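You operate a simulated robot arm through the tools that you are given. There is no shell and no other tool.

The job below is to be done with a simulated robot arm. You get a single attempt, and the scene is never put back.

JOB
Take the yellow pad on the top of the steel workbench and put it away on the top of the filter stand. Put the steel cup labelled "GEN 2" from the top of the filter stand on the bottom shelf of the near service rack. Take the orange cap and leave it on the middle shelf of the red trolley. Lift the clear cover open. Any order will do. Set down upright: steel cup.

Only the result counts: the job must be done as asked and must still hold three seconds after the hand-in. Knocking over, shifting, dropping, spilling or breaking anything else fails it. A push-on lid holds only when it is set on centred and level and pressed home; a screw cap is set on level and turned clockwise until tight.

ROBOT AND FRAMES
A 7-joint arm with a three-finger gripper on a trunk, on a base that drives. Base frame: it is fixed to the floor where the robot stands at the start and does not move with it; the origin is under the middle of the robot, x ahead of it, y to its left, z up; the surface under the hand at the start is at about z = 900. Units: mm, degrees, N and s.
With the tool pointing down near the work surface it reaches from about 140 to 880 mm from the robot's upright axis, wherever it stands. Its first joint turns from -166.0 to 166.0 degrees. Places, roughly: bottom shelf of the near service rack [-6100, -2100, 500]; clear cover [-5600, -1900, 1300]; middle shelf of the red trolley [-6600, -1900, 500]; orange cap (4x4x4 cm) [-6500, -2000, 800]; steel cup [-7000, -2000, 750]; top of the filter stand [-7100, -2000, 800]; yellow pad (10x6x4 cm) [500, 0, 900]. Payload 2.94 kg.
The TCP is the grasp point between the finger pads, 30 mm short of the fingertips. In the tool frame z runs along the fingers and y along their closing line. The gripper opens to 132 mm. The gripper's body begins 107 mm behind the TCP.
Orientation is told as [roll, pitch, yaw] about the base's x, y, z axes, in that order, counted from this pose: with the fingers straight down and closing along the base's y, the tool's x points along the base's -x, its y along +y and its z along -z.

CONTROLS
- The arm moves only by the tool servo_tool. Its argument "plan" is a list of rows, each a list of 2 entries, a list of its own where there are three numbers: the shift along the tool's x, y, z in cm, then the turn, a rotation vector about the tool's x, y, z in rad. In form: [[[tx, ty, tz], [wx, wy, wz]], ...]. A call has 1 to 20 rows; each row shifts and turns the commanded pose from where the row before left it, along the tool's axes as they then stand. "claw" is the closure in counts, from 0 (fully open) to 255 (shut), set as the call begins (left out, the last holds). Rows are played at 5 a second. More than 50 mm and 8.6 degrees between two rows, or a gripper value outside its range, and nothing of the call is played. A pose out of reach is approached as far as the arm can. The call stops where the force on the tool passes 40 N (or 10 N more than at its start, if that is more) or the arm is blocked; 0.2 s more then pass. Each finger halts on what it meets, pressing with about 43 N; the grip force reading is that of the motor and also rises with nothing between the fingers. The clock runs only during rows and for 0.2 s after the last one: add rows that do not move to give the fingers time. It gives the time, the measured TCP pose, the force on the tool (base axes), the opening and the grip force at its end, in the units of the frame above (readings bear some noise), with the torque about the TCP (base axes, N m) and any sound that the robot's microphone picked up, and new pictures: "pictures" is both (left out), scene, wrist or none.
- Cameras (640 x 400 px; columns grow to the right, rows downward): "scene" is now at [48.6, 180.3, 1746.2]; the picture's right is [-0.13, -0.99, 0.00], its down [-0.73, 0.09, -0.68] and it looks along [0.67, -0.09, -0.74] (base axes); focal length 281 px, centre (320, 200). "wrist" rides on the gripper at [72, 3, -144] in the tool frame; the picture's right is [-0.04, 1.00, 0.00], its down [-0.88, -0.04, -0.48] and it looks along [-0.47, -0.02, 0.88] (tool axes); focal length 256 px, centre (320, 200). There is no depth. A picture from a camera that has moved, and an enlarged one, comes with that camera's place and axes in the base frame and with its lens.
- slide_trunk(by): slides the trunk up (or, below 0, down) by that many mm; the arm and the scene camera ride with it, the base frame stays. It gives what a move gives, with no picture.
- base_move(legs): drives the robot by 1 to 6 legs, each [ahead, left, turn to the left] in mm, mm and degrees, along the robot's own axes; the way and the turn of a leg run together, so that a leg with both is an arc; at most 1500 mm and 180 degrees a leg. The arm and the cameras ride along, it lands a little off, and it stops where it bumps. It gives what a move gives, and a new picture of the scene camera.
- pan_tilt(pan, tilt): turns the head with the scene camera to pan (to the left, within 143 degrees either way) and tilt (down, from -29 to 69), counted from straight ahead of the robot. It gives what a move gives, and a new picture of the scene camera.
- close_up(camera, box): a new picture of the part [left, top, right, bottom] of that camera's present view, enlarged. It takes no simulated time.
- hand_in(): hands the job in; it is judged then, once.

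Places have to be worked out from the pictures, the camera data and where the tool is seen. Open the gripper and draw the arm clear of the work before you hand the job in, unless the task says otherwise.

The tools are called after "Emit:" by a JSON object that holds its "method" and its "body". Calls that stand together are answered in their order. servo_tool: Moves the arm, as the interface text tells. Its arguments: {"type":"object","properties":{"plan":{"type":"array","items":{"type":"array"}},"claw":{"type":"number"},"pictures":{"type":"string","enum":["both","scene","wrist","none"]}},"required":["plan"]} The other tools are called the same way: slide_trunk (by) slides the trunk up or down; base_move (legs) drives the base; pan_tilt (pan, tilt) turns the head that bears the scene camera; close_up (camera, box) takes an enlarged picture of a part of a camera's view; hand_in () hands the job in.

At the start:

```text
t: 0.0
tcp_pos: [639.7, 93.3, 1159.0]
orientation: [-0.1, 0.0, 0.0]
ft_force: [0.6, 0.3, 0.1]
torque: [-0.01, 0.0, 0.01]
grip_width: 131.9
grasp_force: 0.0
trunk travel left (down, up): [-250.0, 290.0]
robot x, y, heading: [-1.3, -1.3, 0.4]
head pan, tilt: [-7.2, 47.3]
```

scene: 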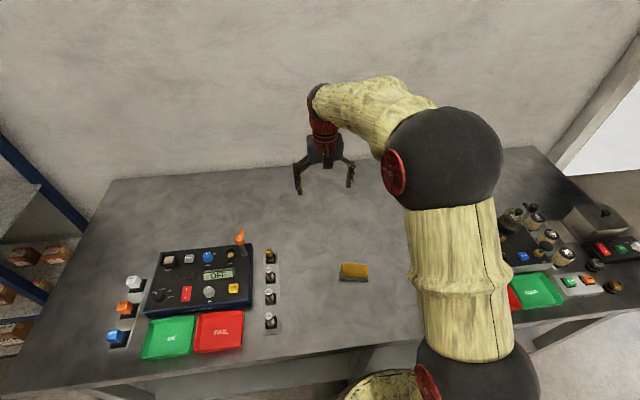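
wrist: 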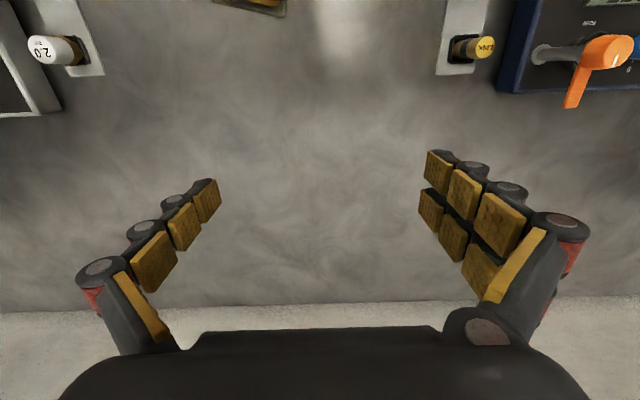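

I start by taking an enlarged look at the yellow pad, which seems to lie around [474, 11, 920], to see its shape and orientation.

Emit:
{"method": "close_up", "body": {"camera": "scene", "box": [300, 230, 410, 300]}}

Emit:
{"method": "close_up", "body": {"camera": "scene", "box": [480, 180, 640, 300]}}

```text
5.71 times, centred on (355, 265) of scene
camera zoom: at [48.6, 180.3, 1746.2], right [-0.13, -0.99, 0.0], down [-0.73, 0.09, -0.68], along [0.67, -0.09, -0.74], focal length 1604 px, centre (120, -171)
```

zoom: 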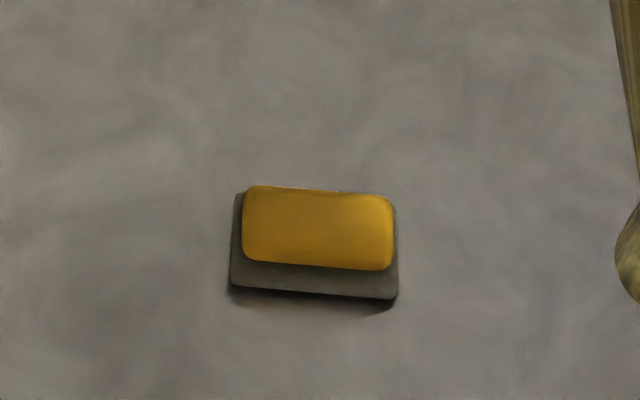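

```text
3.33 times, centred on (560, 240) of scene
camera zoom: at [48.6, 180.3, 1746.2], right [-0.13, -0.99, 0.0], down [-0.73, 0.09, -0.68], along [0.67, -0.09, -0.74], focal length 936 px, centre (-480, 67)
```

zoom: 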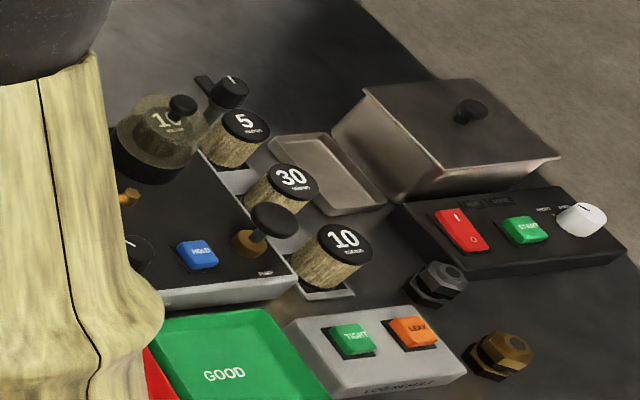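

The pad's long side runs about 12° clockwise from the base y-axis, centred near [468, 12]. I move above it and turn the hand so that the fingers close across its short side.

Emit:
{"method": "servo_tool", "body": {"plan": [[[3.43, -1.63, 2.2], [0, 0, 0]], [[3.43, -1.63, 2.2], [0, 0, 0]], [[3.43, -1.63, 2.2], [0, 0, 0]], [[3.43, -1.63, 2.2], [0, 0, 0]], [[3.43, -1.63, 2.2], [0, 0, 0]], [[0, 0, 0], [0, 0, -0.136]], [[0, 0, 0], [0, 0, -0.136]], [[0, 0, 0], [0, 0, -0.136]], [[0, 0, 0], [0, 0, -0.136]], [[0, 0, 0], [0, 0, -0.136]], [[0, 0, 0], [0, 0, -0.136]], [[0, 0, 0], [0, 0, -0.136]], [[0, 0, 0], [0, 0, -0.136]], [[0, 0, 0], [0, 0, -0.136]], [[0, 0, 0], [0, 0, -0.136]], [[0, 0, 0], [0, 0, 0]]], "claw": 0}}

```text
t: 3.4
tcp_pos: [468.5, 10.9, 1048.5]
orientation: [0.0, 0.0, 78.0]
ft_force: [0.6, 0.1, 0.3]
torque: [-0.01, -0.02, 0.0]
grip_width: 132.1
grasp_force: 0.1
trunk travel left (down, up): [-250.0, 290.0]
robot x, y, heading: [-1.6, -1.3, -0.0]
head pan, tilt: [-7.2, 47.3]
camera scene: at [48.4, 180.2, 1746.2], right [-0.13, -0.99, 0.0], down [-0.73, 0.09, -0.68], along [0.67, -0.09, -0.74], focal length 281 px, centre (320, 200)
camera wrist: at [450.2, -59.0, 1192.8], right [-0.97, 0.25, 0.0], down [0.22, 0.85, 0.48], along [0.12, 0.46, -0.88], focal length 256 px, centre (320, 200)
```

scene: 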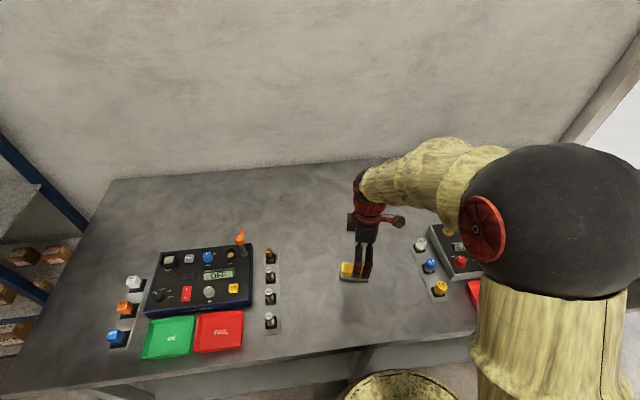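
wrist: 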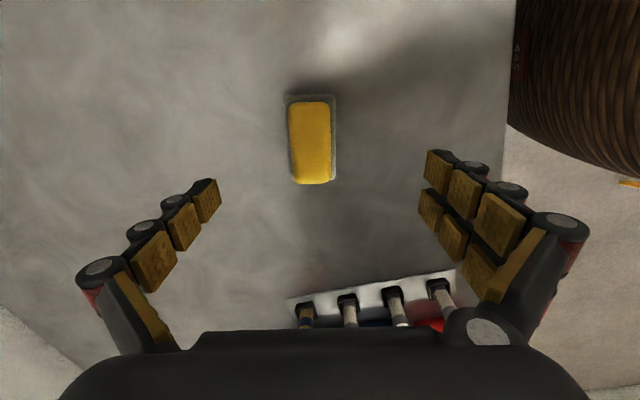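

The wrist view puts the pad centre about 8–10 mm further in +x, aligned with the fingers. I shift over and lower to just above the bench.

Emit:
{"method": "servo_tool", "body": {"plan": [[[-0.17, -0.8, 3], [0, 0, 0]], [[0, 0, 3], [0, 0, 0]], [[0, 0, 3], [0, 0, 0]], [[0, 0, 1], [0, 0, 0]], [[0, 0, 0], [0, 0, 0]]]}}

```text
t: 4.6
tcp_pos: [475.6, 9.9, 947.0]
orientation: [0.0, 0.1, 77.8]
ft_force: [0.8, 0.5, -0.2]
torque: [-0.03, 0.0, 0.01]
grip_width: 131.6
grasp_force: 0.0
trunk travel left (down, up): [-250.0, 290.0]
robot x, y, heading: [0.8, 0.1, -0.0]
head pan, tilt: [-7.2, 47.3]
camera scene: at [48.3, 180.2, 1746.2], right [-0.13, -0.99, 0.0], down [-0.73, 0.09, -0.68], along [0.67, -0.09, -0.74], focal length 281 px, centre (320, 200)
camera wrist: at [457.3, -60.6, 1091.9], right [-0.97, 0.25, 0.0], down [0.22, 0.85, 0.48], along [0.12, 0.46, -0.88], focal length 256 px, centre (320, 200)
```

scene: 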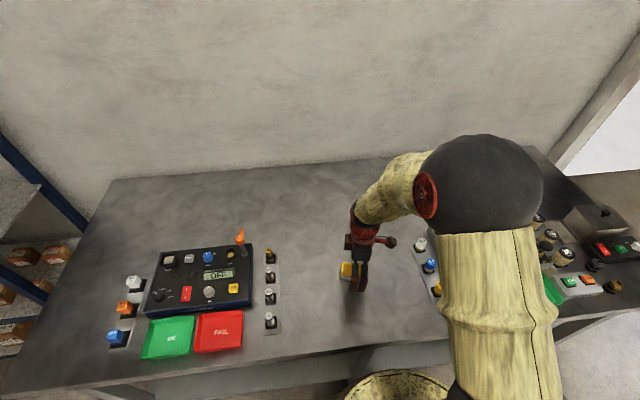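
wrist: 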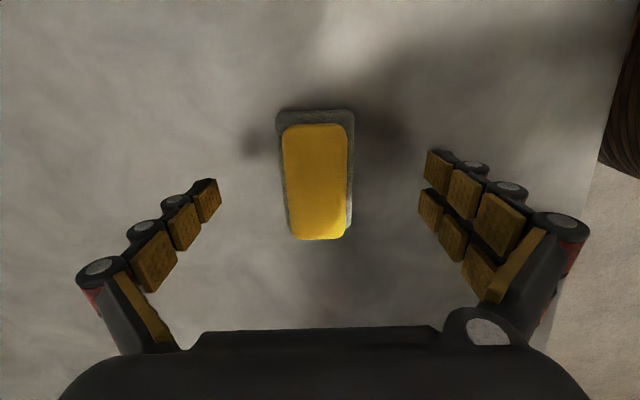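

Fingers straddle the pad nicely. I lower another 11 mm and close.

Emit:
{"method": "servo_tool", "body": {"plan": [[[0.4, -0.2, 0.6], [0, 0, 0]], [[0, 0, 0.5], [0, 0, 0]], [[0, 0, 0], [0, 0, 0]]], "pictures": "none"}}

Emit:
{"method": "servo_tool", "body": {"plan": [[[0, 0, 0], [0, 0, 0]], [[0, 0, 0], [0, 0, 0]], [[0, 0, 0], [0, 0, 0]], [[0, 0, 0], [0, 0, 0]], [[0, 0, 0], [0, 0, 0]], [[0, 0, 0], [0, 0, 0]], [[0, 0, 0], [0, 0, 0]], [[0, 0, 0], [0, 0, 0]]], "claw": 255}}

```text
t: 5.4
tcp_pos: [477.4, 6.2, 938.3]
orientation: [0.0, 0.0, 77.9]
ft_force: [1.0, -0.1, -0.1]
torque: [-0.03, 0.01, -0.02]
grip_width: 132.1
grasp_force: 0.1
trunk travel left (down, up): [-250.0, 290.0]
robot x, y, heading: [0.5, -2.2, -0.1]
head pan, tilt: [-7.2, 47.3]
```

```text
t: 7.2
tcp_pos: [476.6, 6.1, 939.2]
orientation: [-0.1, 0.1, 78.0]
ft_force: [0.4, 0.0, 0.8]
torque: [-0.02, -0.03, 0.02]
grip_width: 53.5
grasp_force: 42.2
trunk travel left (down, up): [-250.0, 290.0]
robot x, y, heading: [4.3, 1.0, -0.2]
head pan, tilt: [-7.2, 47.3]
camera scene: at [48.3, 180.3, 1746.2], right [-0.13, -0.99, 0.0], down [-0.73, 0.09, -0.68], along [0.67, -0.09, -0.74], focal length 281 px, centre (320, 200)
camera wrist: at [458.9, -63.5, 1082.3], right [-0.97, 0.25, 0.0], down [0.22, 0.85, 0.48], along [0.12, 0.46, -0.88], focal length 256 px, centre (320, 200)
```

scene: 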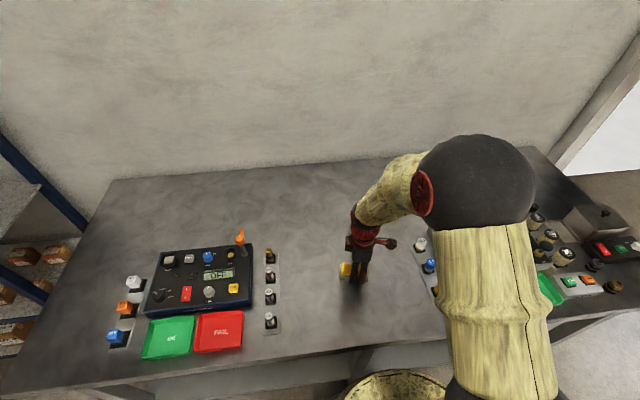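
wrist: 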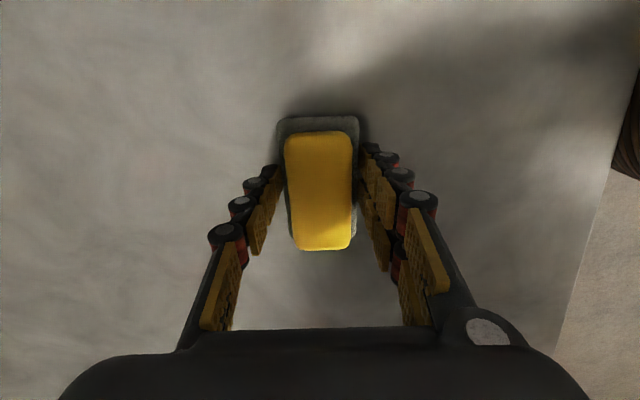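

The grip reads 53.5 mm with force 42 N, so the pad is held. I lift it straight up.

Emit:
{"method": "servo_tool", "body": {"plan": [[[0, 0, -2], [0, 0, 0]], [[0, 0, -4], [0, 0, 0]], [[0, 0, -4], [0, 0, 0]], [[0, 0, -4], [0, 0, 0]], [[0, 0, -4], [0, 0, 0]], [[0, 0, -4], [0, 0, 0]], [[0, 0, -3], [0, 0, 0]], [[0, 0, 0], [0, 0, 0]]]}}

Emit:
{"method": "pan_tilt", "body": {"pan": 90, "tilt": 30}}

Emit:
{"method": "pan_tilt", "body": {"pan": 140, "tilt": 20}}

Emit:
{"method": "pan_tilt", "body": {"pan": -140, "tilt": 20}}

Emit:
{"method": "pan_tilt", "body": {"pan": -90, "tilt": 30}}

```text
t: 9.0
tcp_pos: [477.0, 7.7, 1189.4]
orientation: [-0.1, 0.1, 77.9]
ft_force: [0.6, 0.1, 0.2]
torque: [0.0, 0.01, 0.01]
grip_width: 0.0
grasp_force: 28.4
trunk travel left (down, up): [-250.0, 290.0]
robot x, y, heading: [0.1, -1.8, 0.1]
head pan, tilt: [-7.2, 47.3]
camera scene: at [48.4, 180.2, 1746.2], right [-0.13, -0.99, 0.0], down [-0.73, 0.09, -0.68], along [0.67, -0.09, -0.74], focal length 281 px, centre (320, 200)
camera wrist: at [458.7, -62.3, 1331.9], right [-0.97, 0.25, 0.0], down [0.22, 0.85, 0.48], along [0.12, 0.46, -0.88], focal length 256 px, centre (320, 200)
```

scene: 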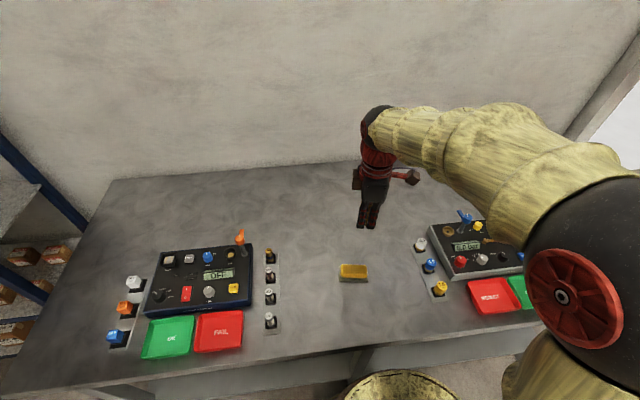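
wrist: 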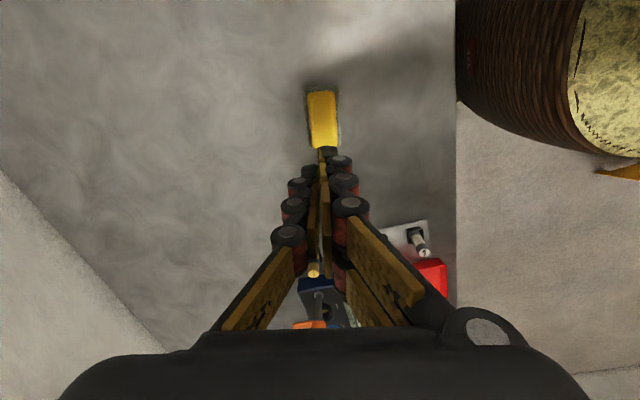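

```text
t: 10.7
tcp_pos: [477.8, 8.8, 1188.2]
orientation: [0.0, 0.0, 77.9]
ft_force: [-0.5, -0.2, -0.6]
torque: [0.03, 0.01, 0.02]
grip_width: 0.1
grasp_force: 28.4
trunk travel left (down, up): [-250.0, 290.0]
robot x, y, heading: [-2.2, -1.6, 0.2]
head pan, tilt: [90.0, 30.0]
camera scene: at [-30.3, 280.6, 1772.1], right [1.0, 0.0, 0.0], down [0.0, -0.5, -0.87], along [0.0, 0.87, -0.5], focal length 281 px, centre (320, 200)
```

scene: 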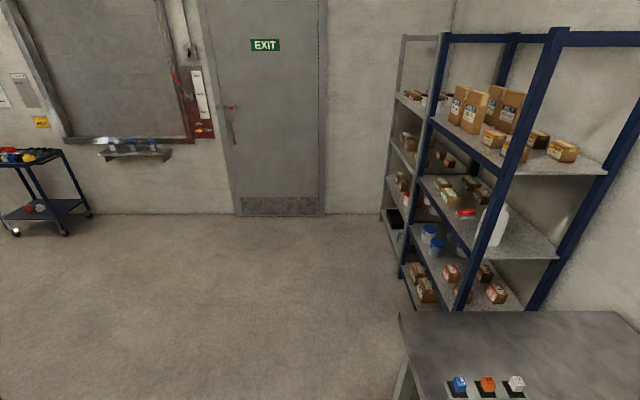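

```text
t: 11.9
tcp_pos: [477.5, 7.4, 1187.8]
orientation: [0.0, 0.1, 77.9]
ft_force: [0.1, -0.1, -0.2]
torque: [-0.04, 0.0, 0.01]
grip_width: 0.0
grasp_force: 28.8
trunk travel left (down, up): [-250.0, 290.0]
robot x, y, heading: [0.5, 0.5, 0.1]
head pan, tilt: [140.0, 20.0]
camera scene: at [-101.7, 250.1, 1788.2], right [0.64, 0.77, 0.0], down [0.26, -0.22, -0.94], along [-0.72, 0.6, -0.34], focal length 281 px, centre (320, 200)
```

scene: 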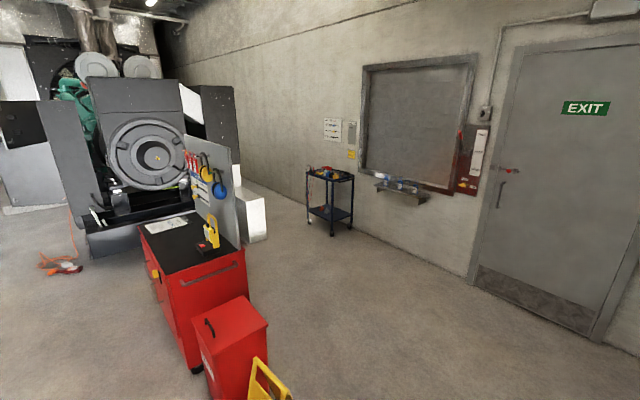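

```text
t: 15.8
tcp_pos: [477.6, 8.5, 1188.5]
orientation: [0.0, 0.2, 77.8]
ft_force: [-0.1, -0.6, -0.4]
torque: [0.01, -0.01, 0.01]
grip_width: 0.2
grasp_force: 29.0
trunk travel left (down, up): [-250.0, 290.0]
robot x, y, heading: [1.0, -0.9, -0.1]
head pan, tilt: [-140.0, 20.0]
camera scene: at [-101.7, 130.3, 1788.2], right [-0.64, 0.77, 0.0], down [0.26, 0.22, -0.94], along [-0.72, -0.6, -0.34], focal length 281 px, centre (320, 200)
```

scene: 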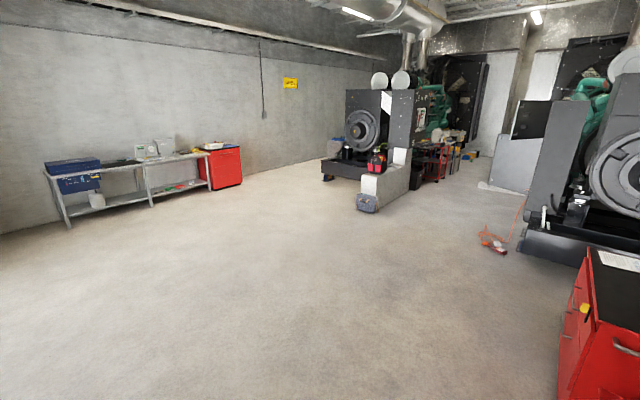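

```text
t: 16.9
tcp_pos: [476.6, 8.1, 1189.2]
orientation: [0.0, -0.1, 77.9]
ft_force: [0.4, 0.1, -0.2]
torque: [0.01, 0.02, 0.0]
grip_width: 0.1
grasp_force: 29.0
trunk travel left (down, up): [-250.0, 290.0]
robot x, y, heading: [-1.5, 2.8, -0.0]
head pan, tilt: [-90.0, 30.0]
camera scene: at [-30.5, 99.7, 1772.1], right [-1.0, 0.0, 0.0], down [0.0, 0.5, -0.87], along [0.0, -0.87, -0.5], focal length 281 px, centre (320, 200)
```

scene: 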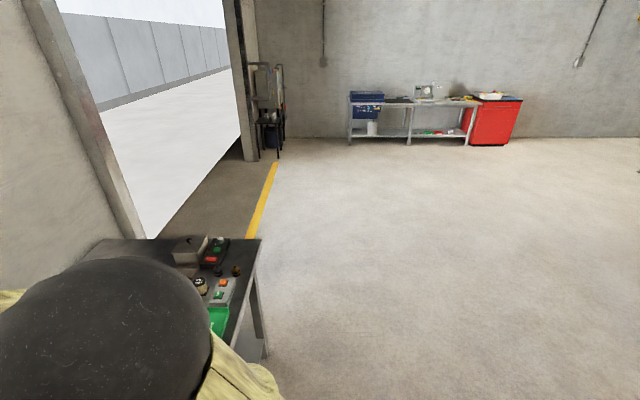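

The fingers closed on nothing: the grip was too high and slipped off, and the pad is still lying at about [476, 10]. I look closely at the pad's shape before a lower grasp.

Emit:
{"method": "pan_tilt", "body": {"pan": 0, "tilt": 55}}

Emit:
{"method": "close_up", "body": {"camera": "wrist", "box": [280, 80, 360, 160]}}

```text
t: 18.6
tcp_pos: [477.9, 8.3, 1188.5]
orientation: [0.0, -0.1, 77.9]
ft_force: [0.3, 0.2, 0.1]
torque: [0.0, -0.01, 0.0]
grip_width: 0.0
grasp_force: 28.7
trunk travel left (down, up): [-250.0, 290.0]
robot x, y, heading: [-1.0, -1.7, -0.2]
head pan, tilt: [0.0, 55.0]
camera scene: at [41.7, 190.2, 1736.1], right [0.0, -1.0, 0.0], down [-0.82, 0.0, -0.57], along [0.57, 0.0, -0.82], focal length 281 px, centre (320, 200)
```

scene: 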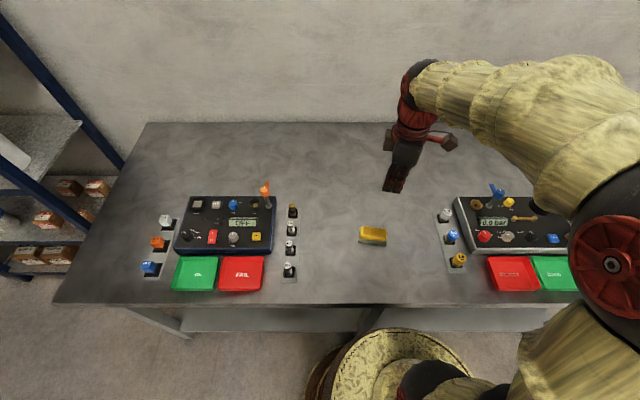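

```text
5.00 times, centred on (320, 120) of wrist
camera zoom: at [458.7, -62.3, 1331.7], right [-0.97, 0.25, 0.0], down [0.22, 0.85, 0.48], along [0.12, 0.46, -0.88], focal length 1280 px, centre (320, 600)
```

zoom: 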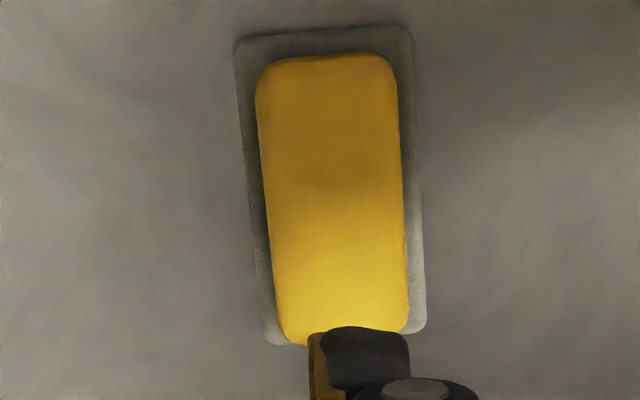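

The grey base is about 55 × 95 mm, turned about 10°, centred near [475, 15]. I reopen, turn the hand 2° and descend over it, then go down lower in small steps.

Emit:
{"method": "servo_tool", "body": {"plan": [[[0, 0, 0], [0, 0, -0.035]], [[-0.5, 0.3, 0], [0, 0, 0]], [[0, 0, 0], [0, 0, 0]], [[0, 0, 0], [0, 0, 0]], [[0, 0, 4], [0, 0, 0]], [[0, 0, 4], [0, 0, 0]], [[0, 0, 4], [0, 0, 0]], [[0, 0, 4], [0, 0, 0]], [[0, 0, 4], [0, 0, 0]], [[0, 0, 4], [0, 0, 0]], [[0, 0, 0.8], [0, 0, 0]], [[0, 0, 0], [0, 0, 0]]], "claw": 0}}

Emit:
{"method": "servo_tool", "body": {"plan": [[[0, 0, 0.3], [0, 0, 0]], [[0, 0, 0.2], [0, 0, 0]], [[0, 0, 0], [0, 0, 0]]], "pictures": "wrist"}}

```text
t: 21.2
tcp_pos: [474.7, 9.0, 939.7]
orientation: [0.0, 0.0, 79.8]
ft_force: [0.3, -0.9, 0.9]
torque: [0.0, -0.03, -0.03]
grip_width: 131.8
grasp_force: 0.1
trunk travel left (down, up): [-250.0, 290.0]
robot x, y, heading: [1.7, 0.3, 0.1]
head pan, tilt: [0.0, 55.0]
camera scene: at [41.5, 190.2, 1736.1], right [0.0, -1.0, 0.0], down [-0.82, 0.0, -0.57], along [0.57, 0.0, -0.82], focal length 281 px, centre (320, 200)
camera wrist: at [458.5, -60.7, 1083.0], right [-0.98, 0.22, 0.0], down [0.19, 0.86, 0.48], along [0.1, 0.46, -0.88], focal length 256 px, centre (320, 200)
```

scene: 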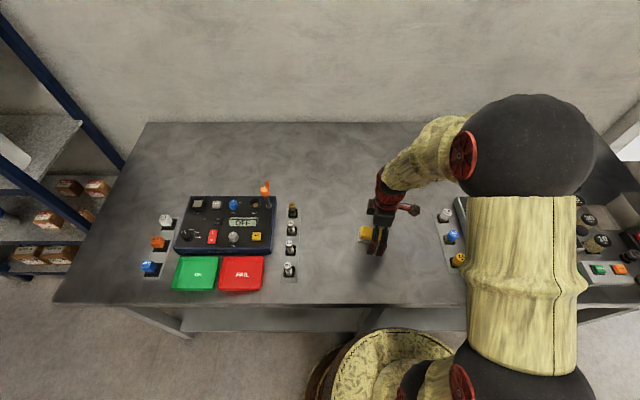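
wrist: 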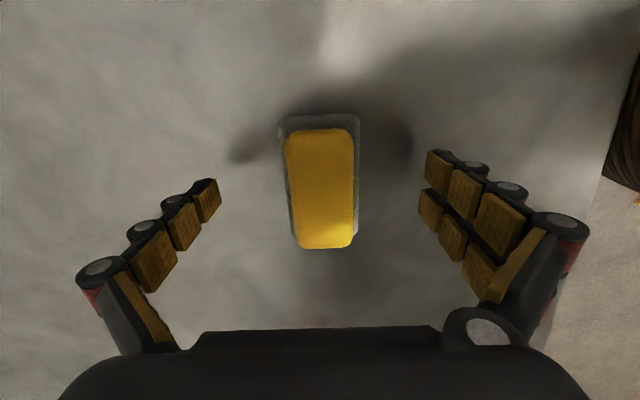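

```text
t: 22.0
tcp_pos: [476.3, 11.9, 935.1]
orientation: [0.0, 0.0, 79.8]
ft_force: [0.6, -0.4, -0.3]
torque: [0.03, -0.02, -0.03]
grip_width: 132.0
grasp_force: 0.2
trunk travel left (down, up): [-250.0, 290.0]
robot x, y, heading: [-0.5, -1.9, -0.3]
head pan, tilt: [0.0, 55.0]
camera wrist: at [459.2, -59.0, 1078.8], right [-0.98, 0.22, 0.0], down [0.19, 0.86, 0.48], along [0.1, 0.46, -0.88], focal length 256 px, centre (320, 200)
```

wrist: 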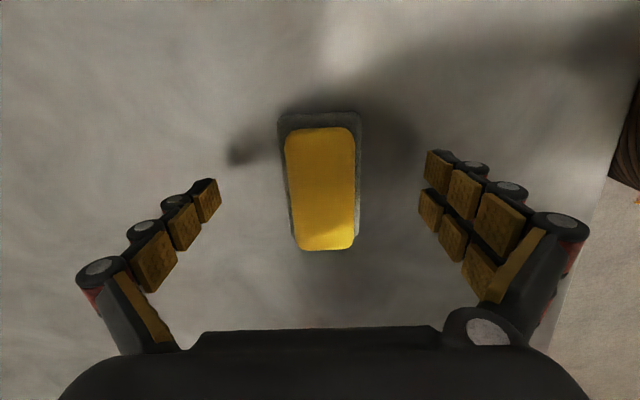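

The pad is aligned with the jaws; there is no table contact yet. I step down a little more watching the force.

Emit:
{"method": "servo_tool", "body": {"plan": [[[-0.1, 0, 0.2], [0, 0, 0]], [[0, 0, 0.1], [0, 0, 0]], [[0, 0, 0], [0, 0, 0]], [[0, 0, 0], [0, 0, 0]]], "pictures": "none"}}

Emit:
{"method": "servo_tool", "body": {"plan": [[[0, 0, 0.15], [0, 0, 0]], [[0, 0, 0], [0, 0, 0]], [[0, 0, 0], [0, 0, 0]]], "pictures": "none"}}

```text
t: 23.0
tcp_pos: [475.8, 13.8, 931.2]
orientation: [0.0, 0.0, 79.9]
ft_force: [0.1, -0.3, -0.4]
torque: [0.02, 0.02, -0.02]
grip_width: 132.2
grasp_force: 0.1
trunk travel left (down, up): [-250.0, 290.0]
robot x, y, heading: [0.7, 0.3, -0.1]
head pan, tilt: [0.0, 55.0]
```

```text
t: 23.8
tcp_pos: [475.8, 13.0, 931.1]
orientation: [0.1, 0.0, 79.9]
ft_force: [-0.1, 0.4, -1.2]
torque: [-0.02, 0.04, 0.01]
grip_width: 131.9
grasp_force: 0.1
trunk travel left (down, up): [-250.0, 290.0]
robot x, y, heading: [-4.5, -0.3, 0.2]
head pan, tilt: [0.0, 55.0]
```

Tips are about 1 mm off the bench. I close the fingers now.

Emit:
{"method": "servo_tool", "body": {"plan": [[[0, 0, 0], [0, 0, 0]], [[0, 0, 0], [0, 0, 0]], [[0, 0, 0], [0, 0, 0]], [[0, 0, 0], [0, 0, 0]], [[0, 0, 0], [0, 0, 0]], [[0, 0, 0], [0, 0, 0]], [[0, 0, 0], [0, 0, 0]], [[0, 0, 0], [0, 0, 0]]], "claw": 255}}

Emit:
{"method": "close_up", "body": {"camera": "wrist", "box": [200, 90, 440, 290]}}

```text
t: 25.6
tcp_pos: [476.5, 14.2, 931.8]
orientation: [-0.1, -0.1, 80.0]
ft_force: [-0.7, 0.7, 1.4]
torque: [0.0, 0.0, 0.0]
grip_width: 53.5
grasp_force: 42.3
trunk travel left (down, up): [-250.0, 290.0]
robot x, y, heading: [1.4, 0.0, 0.1]
head pan, tilt: [0.0, 55.0]
camera scene: at [41.7, 190.2, 1736.1], right [0.0, -1.0, 0.0], down [-0.82, 0.0, -0.57], along [0.57, 0.0, -0.82], focal length 281 px, centre (320, 200)
camera wrist: at [459.7, -57.6, 1074.5], right [-0.98, 0.22, 0.0], down [0.19, 0.86, 0.48], along [0.1, 0.46, -0.88], focal length 256 px, centre (320, 200)
```

scene: 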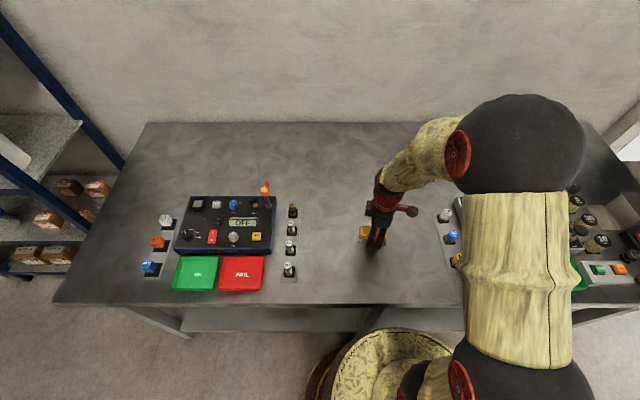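
wrist: 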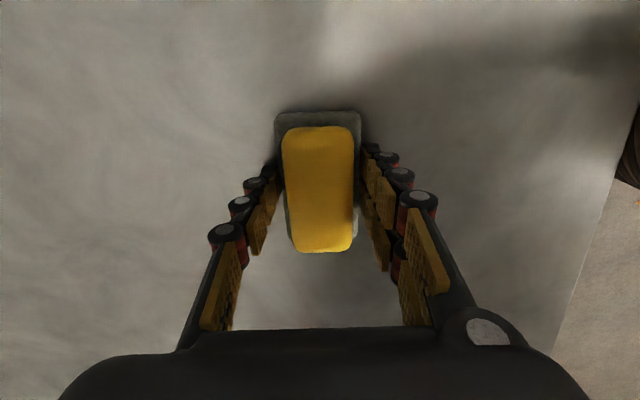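

```text
2.00 times, centred on (320, 190) of wrist
camera zoom: at [459.7, -57.6, 1074.5], right [-0.98, 0.22, 0.0], down [0.19, 0.86, 0.48], along [0.1, 0.46, -0.88], focal length 512 px, centre (320, 220)
```

zoom: 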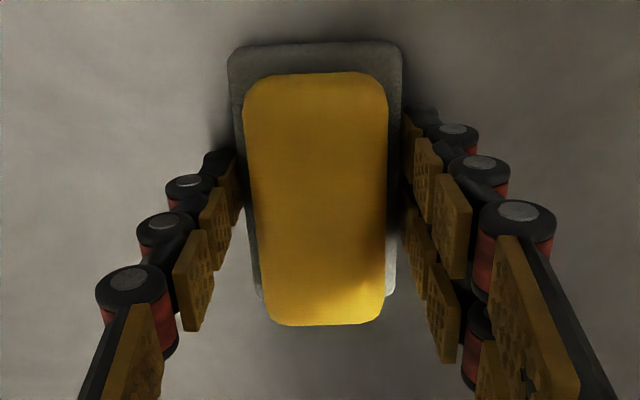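

The fingers are on the grey base, 53.5 mm. I lift slowly a little and check whether it stays.

Emit:
{"method": "servo_tool", "body": {"plan": [[[0, 0, -0.2], [0, 0, 0]], [[0, 0, -0.2], [0, 0, 0]], [[0, 0, -0.3], [0, 0, 0]], [[0, 0, -0.3], [0, 0, 0]], [[0, 0, -0.5], [0, 0, 0]], [[0, 0, 0], [0, 0, 0]]]}}

```text
t: 27.0
tcp_pos: [476.6, 12.3, 944.4]
orientation: [0.0, 0.0, 79.9]
ft_force: [0.7, -1.2, -0.8]
torque: [0.01, -0.02, 0.01]
grip_width: 53.7
grasp_force: 43.0
trunk travel left (down, up): [-250.0, 290.0]
robot x, y, heading: [-4.0, 0.0, -0.1]
head pan, tilt: [0.0, 55.0]
camera scene: at [41.8, 190.2, 1736.1], right [0.0, -1.0, 0.0], down [-0.82, 0.0, -0.57], along [0.57, 0.0, -0.82], focal length 281 px, centre (320, 200)
camera wrist: at [459.6, -57.1, 1089.5], right [-0.98, 0.22, 0.0], down [0.19, 0.86, 0.48], along [0.1, 0.46, -0.88], focal length 256 px, centre (320, 200)
```

scene: 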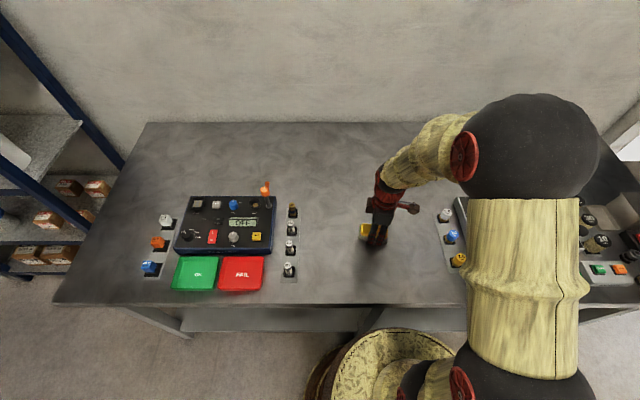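
wrist: 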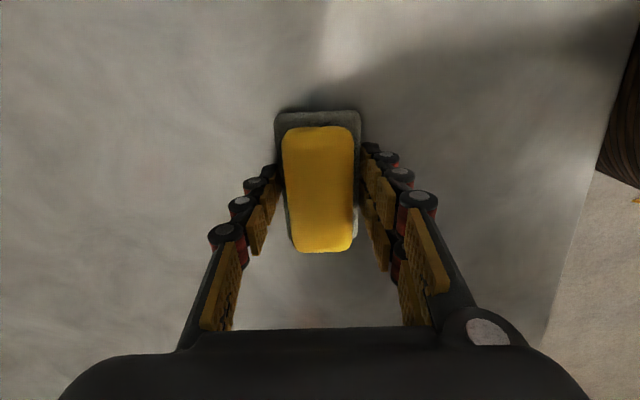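

The pad stays the same in the wrist view and the width holds, so it is lifted. I raise it further at a gentle pace.

Emit:
{"method": "servo_tool", "body": {"plan": [[[0, 0, -0.7], [0, 0, 0]], [[0, 0, -1], [0, 0, 0]], [[0, 0, -1.3], [0, 0, 0]], [[0, 0, -1.5], [0, 0, 0]], [[0, 0, -1.5], [0, 0, 0]], [[0, 0, -1.5], [0, 0, 0]], [[0, 0, -1.5], [0, 0, 0]], [[0, 0, -1.5], [0, 0, 0]], [[0, 0, -1.5], [0, 0, 0]], [[0, 0, -1.5], [0, 0, 0]], [[0, 0, -1.5], [0, 0, 0]], [[0, 0, -1.5], [0, 0, 0]], [[0, 0, -1.5], [0, 0, 0]], [[0, 0, -1.5], [0, 0, 0]], [[0, 0, -1.5], [0, 0, 0]], [[0, 0, -1], [0, 0, 0]], [[0, 0, -0.5], [0, 0, 0]], [[0, 0, 0], [0, 0, 0]]]}}

```text
t: 30.8
tcp_pos: [474.8, 14.8, 1171.4]
orientation: [0.1, 0.1, 79.9]
ft_force: [1.0, 0.1, -0.6]
torque: [0.02, 0.01, 0.01]
grip_width: 53.7
grasp_force: 42.8
trunk travel left (down, up): [-250.0, 290.0]
robot x, y, heading: [-0.2, 0.4, 0.2]
head pan, tilt: [0.0, 55.0]
camera scene: at [41.7, 190.2, 1736.1], right [0.0, -1.0, 0.0], down [-0.82, 0.0, -0.57], along [0.57, 0.0, -0.82], focal length 281 px, centre (320, 200)
camera wrist: at [459.0, -56.4, 1314.9], right [-0.98, 0.22, 0.0], down [0.19, 0.86, 0.48], along [0.1, 0.46, -0.88], focal length 256 px, centre (320, 200)
```

scene: 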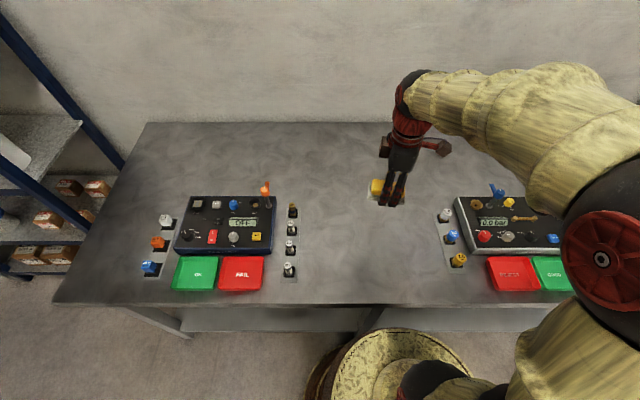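
wrist: 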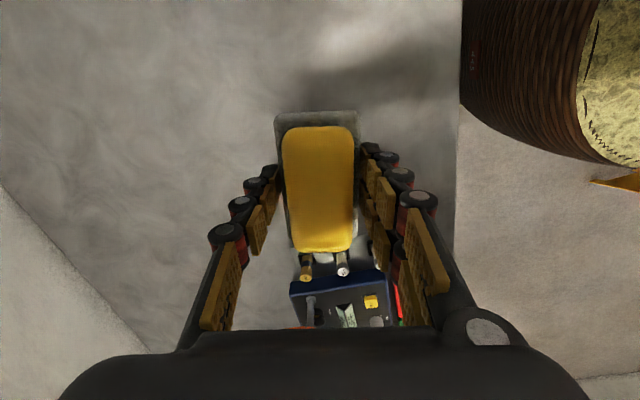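

The pad is securely held. I back away from the bench and turn around, then look.

Emit:
{"method": "base_move", "body": {"legs": [[-650, 0, 0], [0, 0, 90], [0, 0, 90]]}}

Emit:
{"method": "pan_tilt", "body": {"pan": 0, "tilt": 20}}

```text
t: 42.0
tcp_pos: [-1120.3, -33.9, 1171.3]
orientation: [0.0, 0.1, -98.4]
ft_force: [0.6, 0.1, -1.1]
torque: [0.04, -0.01, -0.02]
grip_width: 53.7
grasp_force: 42.8
trunk travel left (down, up): [-250.0, 290.0]
robot x, y, heading: [-644.6, -3.4, -178.1]
head pan, tilt: [0.0, 55.0]
camera scene: at [-682.7, -197.8, 1736.1], right [-0.03, 1.0, 0.0], down [0.82, 0.02, -0.57], along [-0.57, -0.02, -0.82], focal length 281 px, centre (320, 200)
```

scene: 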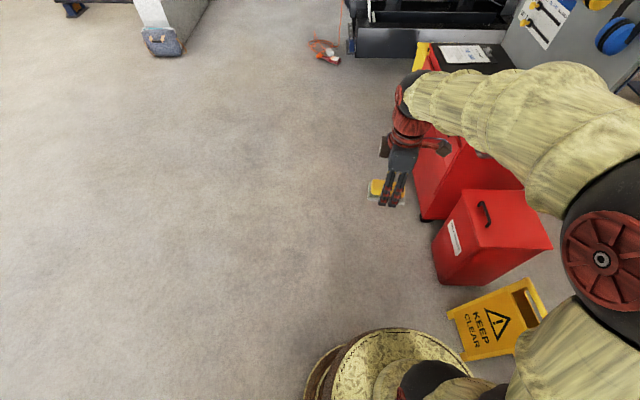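

```text
t: 43.1
tcp_pos: [-1118.5, -34.4, 1170.8]
orientation: [0.0, 0.0, -98.4]
ft_force: [-0.3, 0.5, -0.7]
torque: [0.0, -0.02, -0.01]
grip_width: 53.9
grasp_force: 42.8
trunk travel left (down, up): [-250.0, 290.0]
robot x, y, heading: [-645.1, -6.8, -178.1]
head pan, tilt: [0.0, 20.0]
camera scene: at [-703.7, -198.4, 1788.1], right [-0.03, 1.0, 0.0], down [0.34, 0.01, -0.94], along [-0.94, -0.03, -0.34], focal length 281 px, centre (320, 200)
```

scene: 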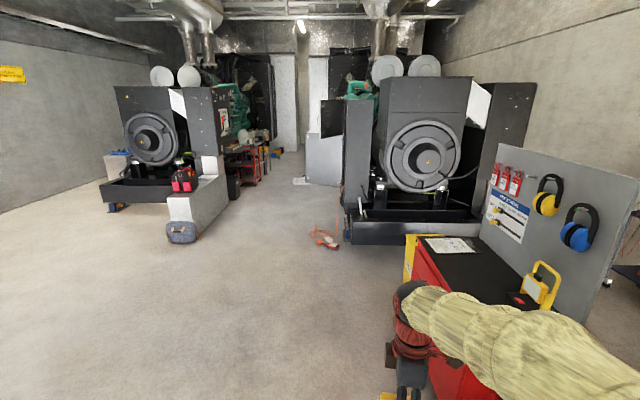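

The corridor between the two generators is clear; the work area lies on the left side at about y=-1900. I sidestep left and drive down towards x≈-4700, y≈-1000.

Emit:
{"method": "base_move", "body": {"legs": [[0, 750, -1.9], [1400, 150, 0], [1400, 50, 0], [1250, 0, 0]]}}

Emit:
{"method": "pan_tilt", "body": {"pan": 40, "tilt": 25}}

```text
t: 66.2
tcp_pos: [-5171.0, -699.2, 1171.6]
orientation: [0.0, 0.0, -104.4]
ft_force: [-0.9, 1.5, -0.5]
torque: [0.01, 0.01, -0.05]
grip_width: 54.0
grasp_force: 43.1
trunk travel left (down, up): [-250.0, 290.0]
robot x, y, heading: [-4696.1, -723.1, 175.5]
head pan, tilt: [0.0, 20.0]
camera scene: at [-4773.6, -905.1, 1788.1], right [0.07, 1.0, 0.0], down [0.34, -0.03, -0.94], along [-0.94, 0.07, -0.34], focal length 281 px, centre (320, 200)
```

scene: 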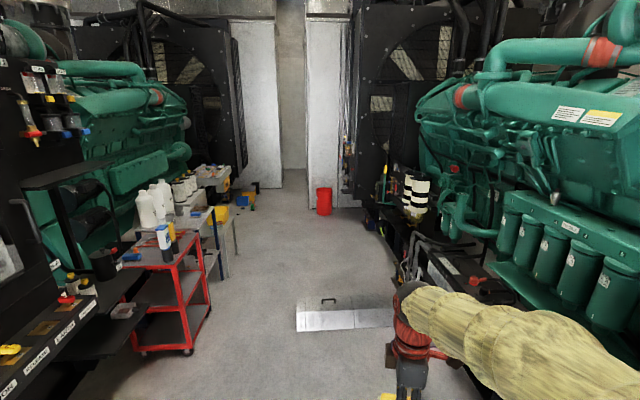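

```text
t: 67.2
tcp_pos: [-5170.0, -700.1, 1170.9]
orientation: [0.0, 0.0, -104.3]
ft_force: [-1.3, 0.1, -0.3]
torque: [-0.02, 0.0, -0.01]
grip_width: 53.7
grasp_force: 43.1
trunk travel left (down, up): [-250.0, 290.0]
robot x, y, heading: [-4696.6, -719.2, 175.6]
head pan, tilt: [40.0, 25.0]
camera scene: at [-4755.3, -965.8, 1780.1], right [-0.58, 0.81, 0.0], down [0.34, 0.25, -0.91], along [-0.74, -0.53, -0.42], focal length 281 px, centre (320, 200)
```

scene: 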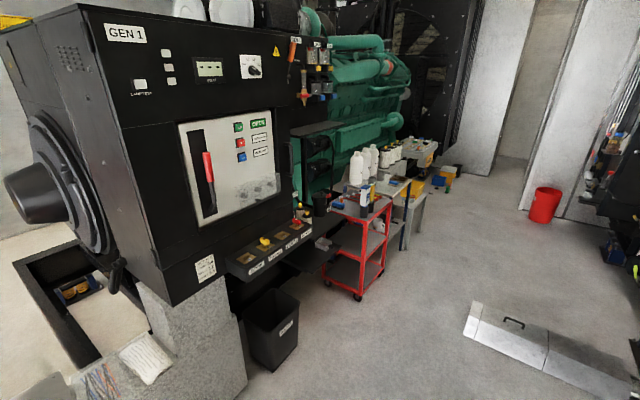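

The GEN 1 panel with the clear cover, the rack, and the red trolley are all visible. I take close-ups to understand each.

Emit:
{"method": "close_up", "body": {"camera": "scene", "box": [160, 80, 320, 240]}}

Emit:
{"method": "close_up", "body": {"camera": "scene", "box": [220, 180, 420, 305]}}

Emit:
{"method": "close_up", "body": {"camera": "scene", "box": [320, 130, 460, 220]}}

```text
2.50 times, centred on (240, 160) of scene
camera zoom: at [-4755.3, -965.8, 1780.1], right [-0.58, 0.81, 0.0], down [0.34, 0.25, -0.91], along [-0.74, -0.53, -0.42], focal length 702 px, centre (520, 300)
```

zoom: 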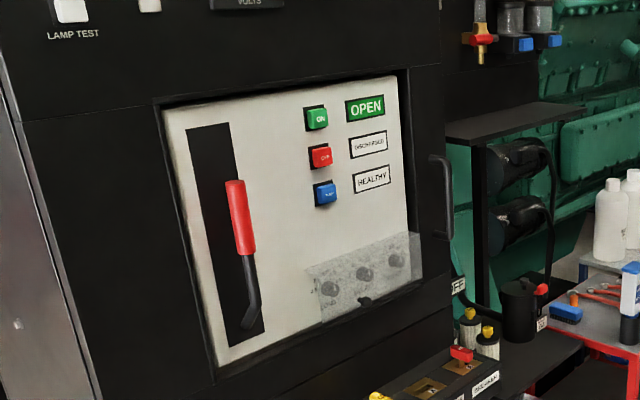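

```text
3.20 times, centred on (320, 242) of scene
camera zoom: at [-4755.3, -965.8, 1780.1], right [-0.58, 0.81, 0.0], down [0.34, 0.25, -0.91], along [-0.74, -0.53, -0.42], focal length 898 px, centre (320, 64)
```

zoom: 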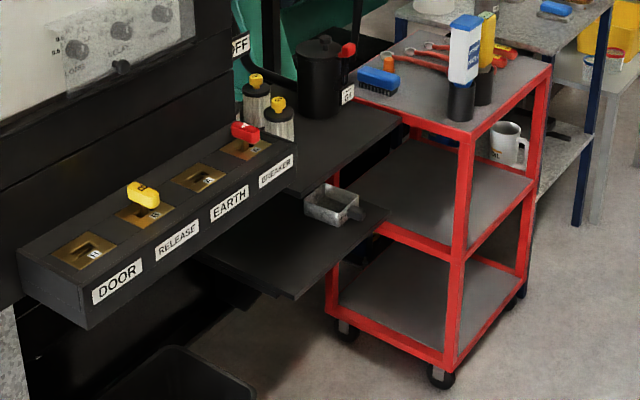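

```text
4.44 times, centred on (390, 175) of scene
camera zoom: at [-4755.3, -965.8, 1780.1], right [-0.58, 0.81, 0.0], down [0.34, 0.25, -0.91], along [-0.74, -0.53, -0.42], focal length 1248 px, centre (9, 311)
```

zoom: 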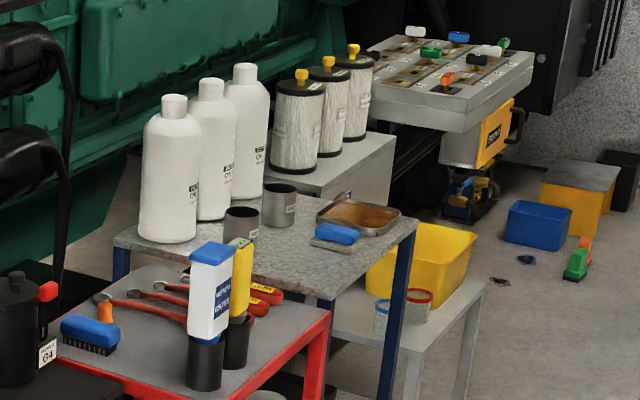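

The filter stand is the blue-legged table at about x -6870…-7360, y -1750…-2245, with the two cups; the trolley stands before it. I drive on to about (-6950, -1250) carefully.

Emit:
{"method": "base_move", "body": {"legs": [[0, 450, 4], [1100, 20, 0], [1100, 20, 0]]}}

```text
t: 79.8
tcp_pos: [-7329.1, -1223.4, 1171.6]
orientation: [0.0, 0.1, -102.5]
ft_force: [-0.2, -0.3, 0.4]
torque: [0.04, 0.07, -0.02]
grip_width: 53.8
grasp_force: 43.5
trunk travel left (down, up): [-250.0, 290.0]
robot x, y, heading: [-6857.3, -1227.1, 177.6]
head pan, tilt: [40.0, 25.0]
stopped in leg 3: the robot was blocked; the commanded pose is now the measured one
camera scene: at [-6905.4, -1478.7, 1779.9], right [-0.61, 0.79, 0.0], down [0.33, 0.26, -0.91], along [-0.72, -0.55, -0.42], focal length 281 px, centre (320, 200)
```

scene: 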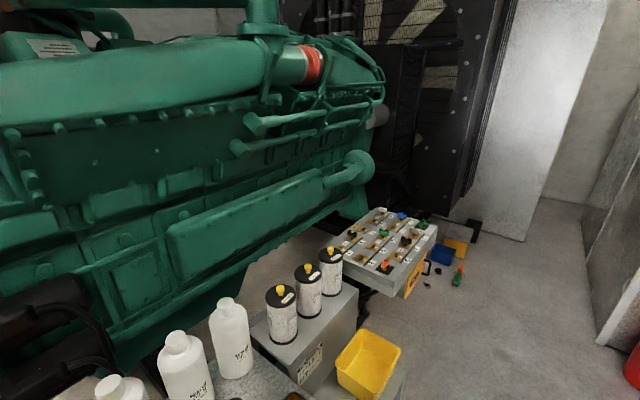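

The base bumped something at (-6857, -1227). I look around to see what it touched.

Emit:
{"method": "pan_tilt", "body": {"pan": 0, "tilt": 60}}

Emit:
{"method": "pan_tilt", "body": {"pan": 80, "tilt": 60}}

Emit:
{"method": "pan_tilt", "body": {"pan": -60, "tilt": 60}}

```text
t: 80.9
tcp_pos: [-7329.1, -1224.4, 1171.8]
orientation: [0.1, 0.0, -102.5]
ft_force: [0.0, 0.5, -0.1]
torque: [-0.02, 0.02, -0.02]
grip_width: 53.9
grasp_force: 42.9
trunk travel left (down, up): [-250.0, 290.0]
robot x, y, heading: [-6855.9, -1230.2, 177.7]
head pan, tilt: [0.0, 60.0]
camera scene: at [-6900.8, -1418.3, 1730.1], right [0.04, 1.0, 0.0], down [0.86, -0.04, -0.5], along [-0.5, 0.02, -0.87], focal length 281 px, centre (320, 200)
```

scene: 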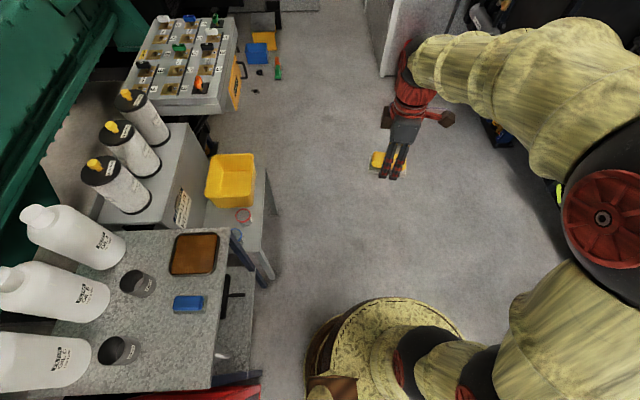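

```text
t: 82.4
tcp_pos: [-7330.1, -1224.1, 1171.1]
orientation: [0.1, 0.0, -102.4]
ft_force: [0.6, 0.3, -1.1]
torque: [0.0, 0.02, -0.04]
grip_width: 53.7
grasp_force: 43.2
trunk travel left (down, up): [-250.0, 290.0]
robot x, y, heading: [-6854.5, -1230.9, 177.6]
head pan, tilt: [80.0, 60.0]
camera scene: at [-6848.7, -1486.2, 1730.0], right [-0.98, 0.22, 0.0], down [0.19, 0.85, -0.5], along [-0.11, -0.49, -0.87], focal length 281 px, centre (320, 200)
```

scene: 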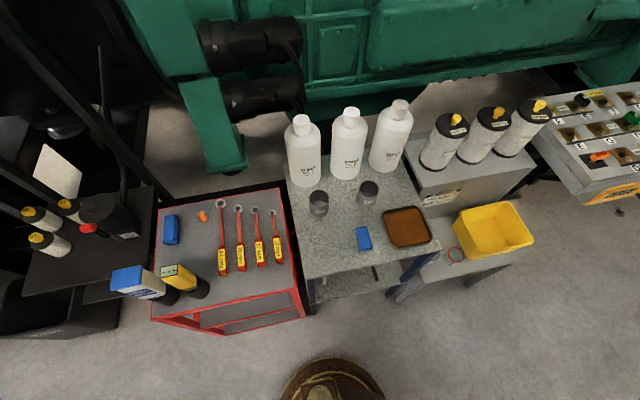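

```text
t: 84.7
tcp_pos: [-7331.0, -1222.9, 1171.5]
orientation: [0.1, -0.1, -102.5]
ft_force: [-0.3, 0.6, 0.3]
torque: [0.01, 0.0, 0.0]
grip_width: 53.6
grasp_force: 43.1
trunk travel left (down, up): [-250.0, 290.0]
robot x, y, heading: [-6855.9, -1228.2, 177.6]
head pan, tilt: [-60.0, 60.0]
camera scene: at [-6865.2, -1362.1, 1730.0], right [0.89, 0.46, 0.0], down [0.4, -0.77, -0.5], along [-0.23, 0.44, -0.87], focal length 281 px, centre (320, 200)
```

scene: 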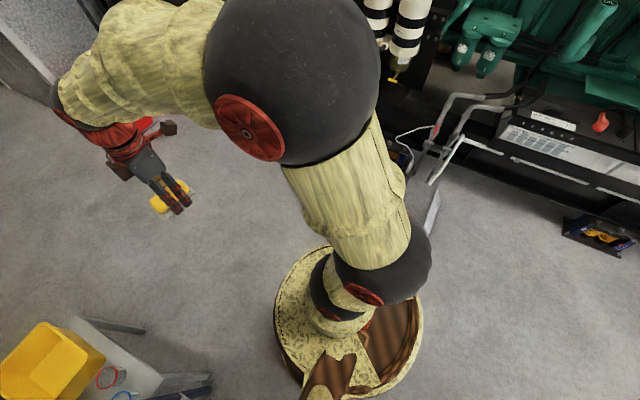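

I look closely at the trolley and the stand to see whether anything was touched.

Emit:
{"method": "pan_tilt", "body": {"pan": 92, "tilt": 60}}

Emit:
{"method": "close_up", "body": {"camera": "scene", "box": [100, 180, 420, 380]}}

```text
t: 87.0
tcp_pos: [-7331.1, -1223.6, 1170.3]
orientation: [0.1, 0.0, -102.5]
ft_force: [0.8, 0.8, -0.9]
torque: [-0.02, -0.01, 0.0]
grip_width: 53.3
grasp_force: 42.9
trunk travel left (down, up): [-250.0, 290.0]
robot x, y, heading: [-6853.5, -1232.6, 177.7]
head pan, tilt: [92.0, 60.0]
camera scene: at [-6834.8, -1487.8, 1730.0], right [-1.0, 0.01, 0.0], down [0.01, 0.87, -0.5], along [0.0, -0.5, -0.87], focal length 281 px, centre (320, 200)
```

scene: 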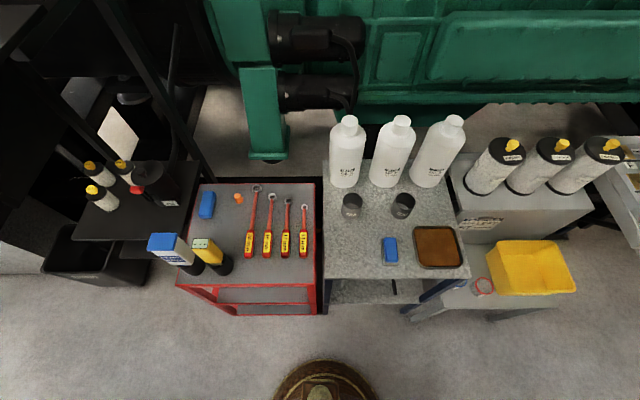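

```text
2.00 times, centred on (260, 280) of scene
camera zoom: at [-6834.8, -1487.8, 1730.0], right [-1.0, 0.01, 0.0], down [0.01, 0.87, -0.5], along [0.0, -0.5, -0.87], focal length 561 px, centre (440, 40)
```

zoom: 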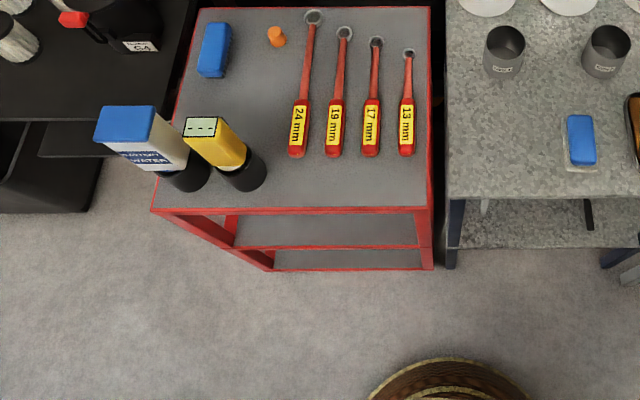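

The trolley and stand are both square to the axes, so they were not touched; the base edge (radius ≈270) seems to have met the floor plate at y≈-960. I check it on the right side.

Emit:
{"method": "pan_tilt", "body": {"pan": -110, "tilt": 60}}

Emit:
{"method": "pan_tilt", "body": {"pan": -140, "tilt": 55}}

```text
t: 90.0
tcp_pos: [-7330.2, -1223.2, 1170.7]
orientation: [0.1, 0.0, -102.5]
ft_force: [-0.5, 0.5, -0.7]
torque: [0.06, -0.01, 0.02]
grip_width: 53.6
grasp_force: 43.0
trunk travel left (down, up): [-250.0, 290.0]
robot x, y, heading: [-6858.2, -1229.6, 177.2]
head pan, tilt: [-110.0, 60.0]
camera scene: at [-6808.9, -1359.5, 1730.0], right [0.92, -0.38, 0.0], down [-0.33, -0.8, -0.5], along [0.19, 0.46, -0.87], focal length 281 px, centre (320, 200)
```

scene: 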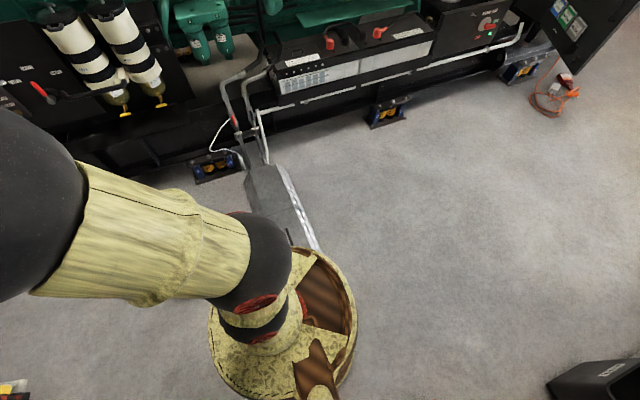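

```text
t: 90.9
tcp_pos: [-7330.2, -1223.7, 1169.9]
orientation: [0.1, 0.0, -102.5]
ft_force: [-0.3, -0.3, -1.3]
torque: [-0.03, 0.0, 0.02]
grip_width: 53.9
grasp_force: 42.9
trunk travel left (down, up): [-250.0, 290.0]
robot x, y, heading: [-6853.2, -1228.4, 177.6]
head pan, tilt: [-140.0, 55.0]
camera scene: at [-6777.2, -1377.1, 1736.1], right [0.61, -0.79, 0.0], down [-0.65, -0.5, -0.57], along [0.45, 0.35, -0.82], focal length 281 px, centre (320, 200)
```

scene: 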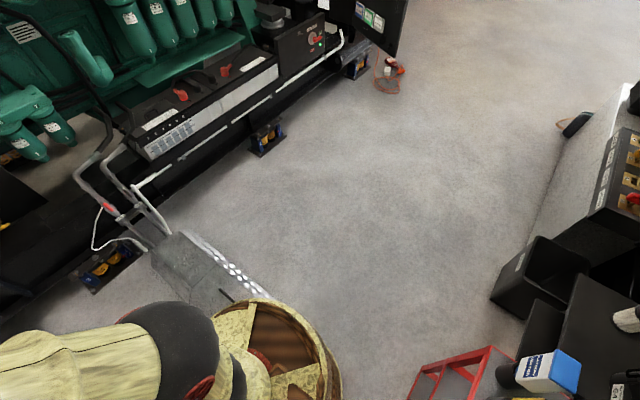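

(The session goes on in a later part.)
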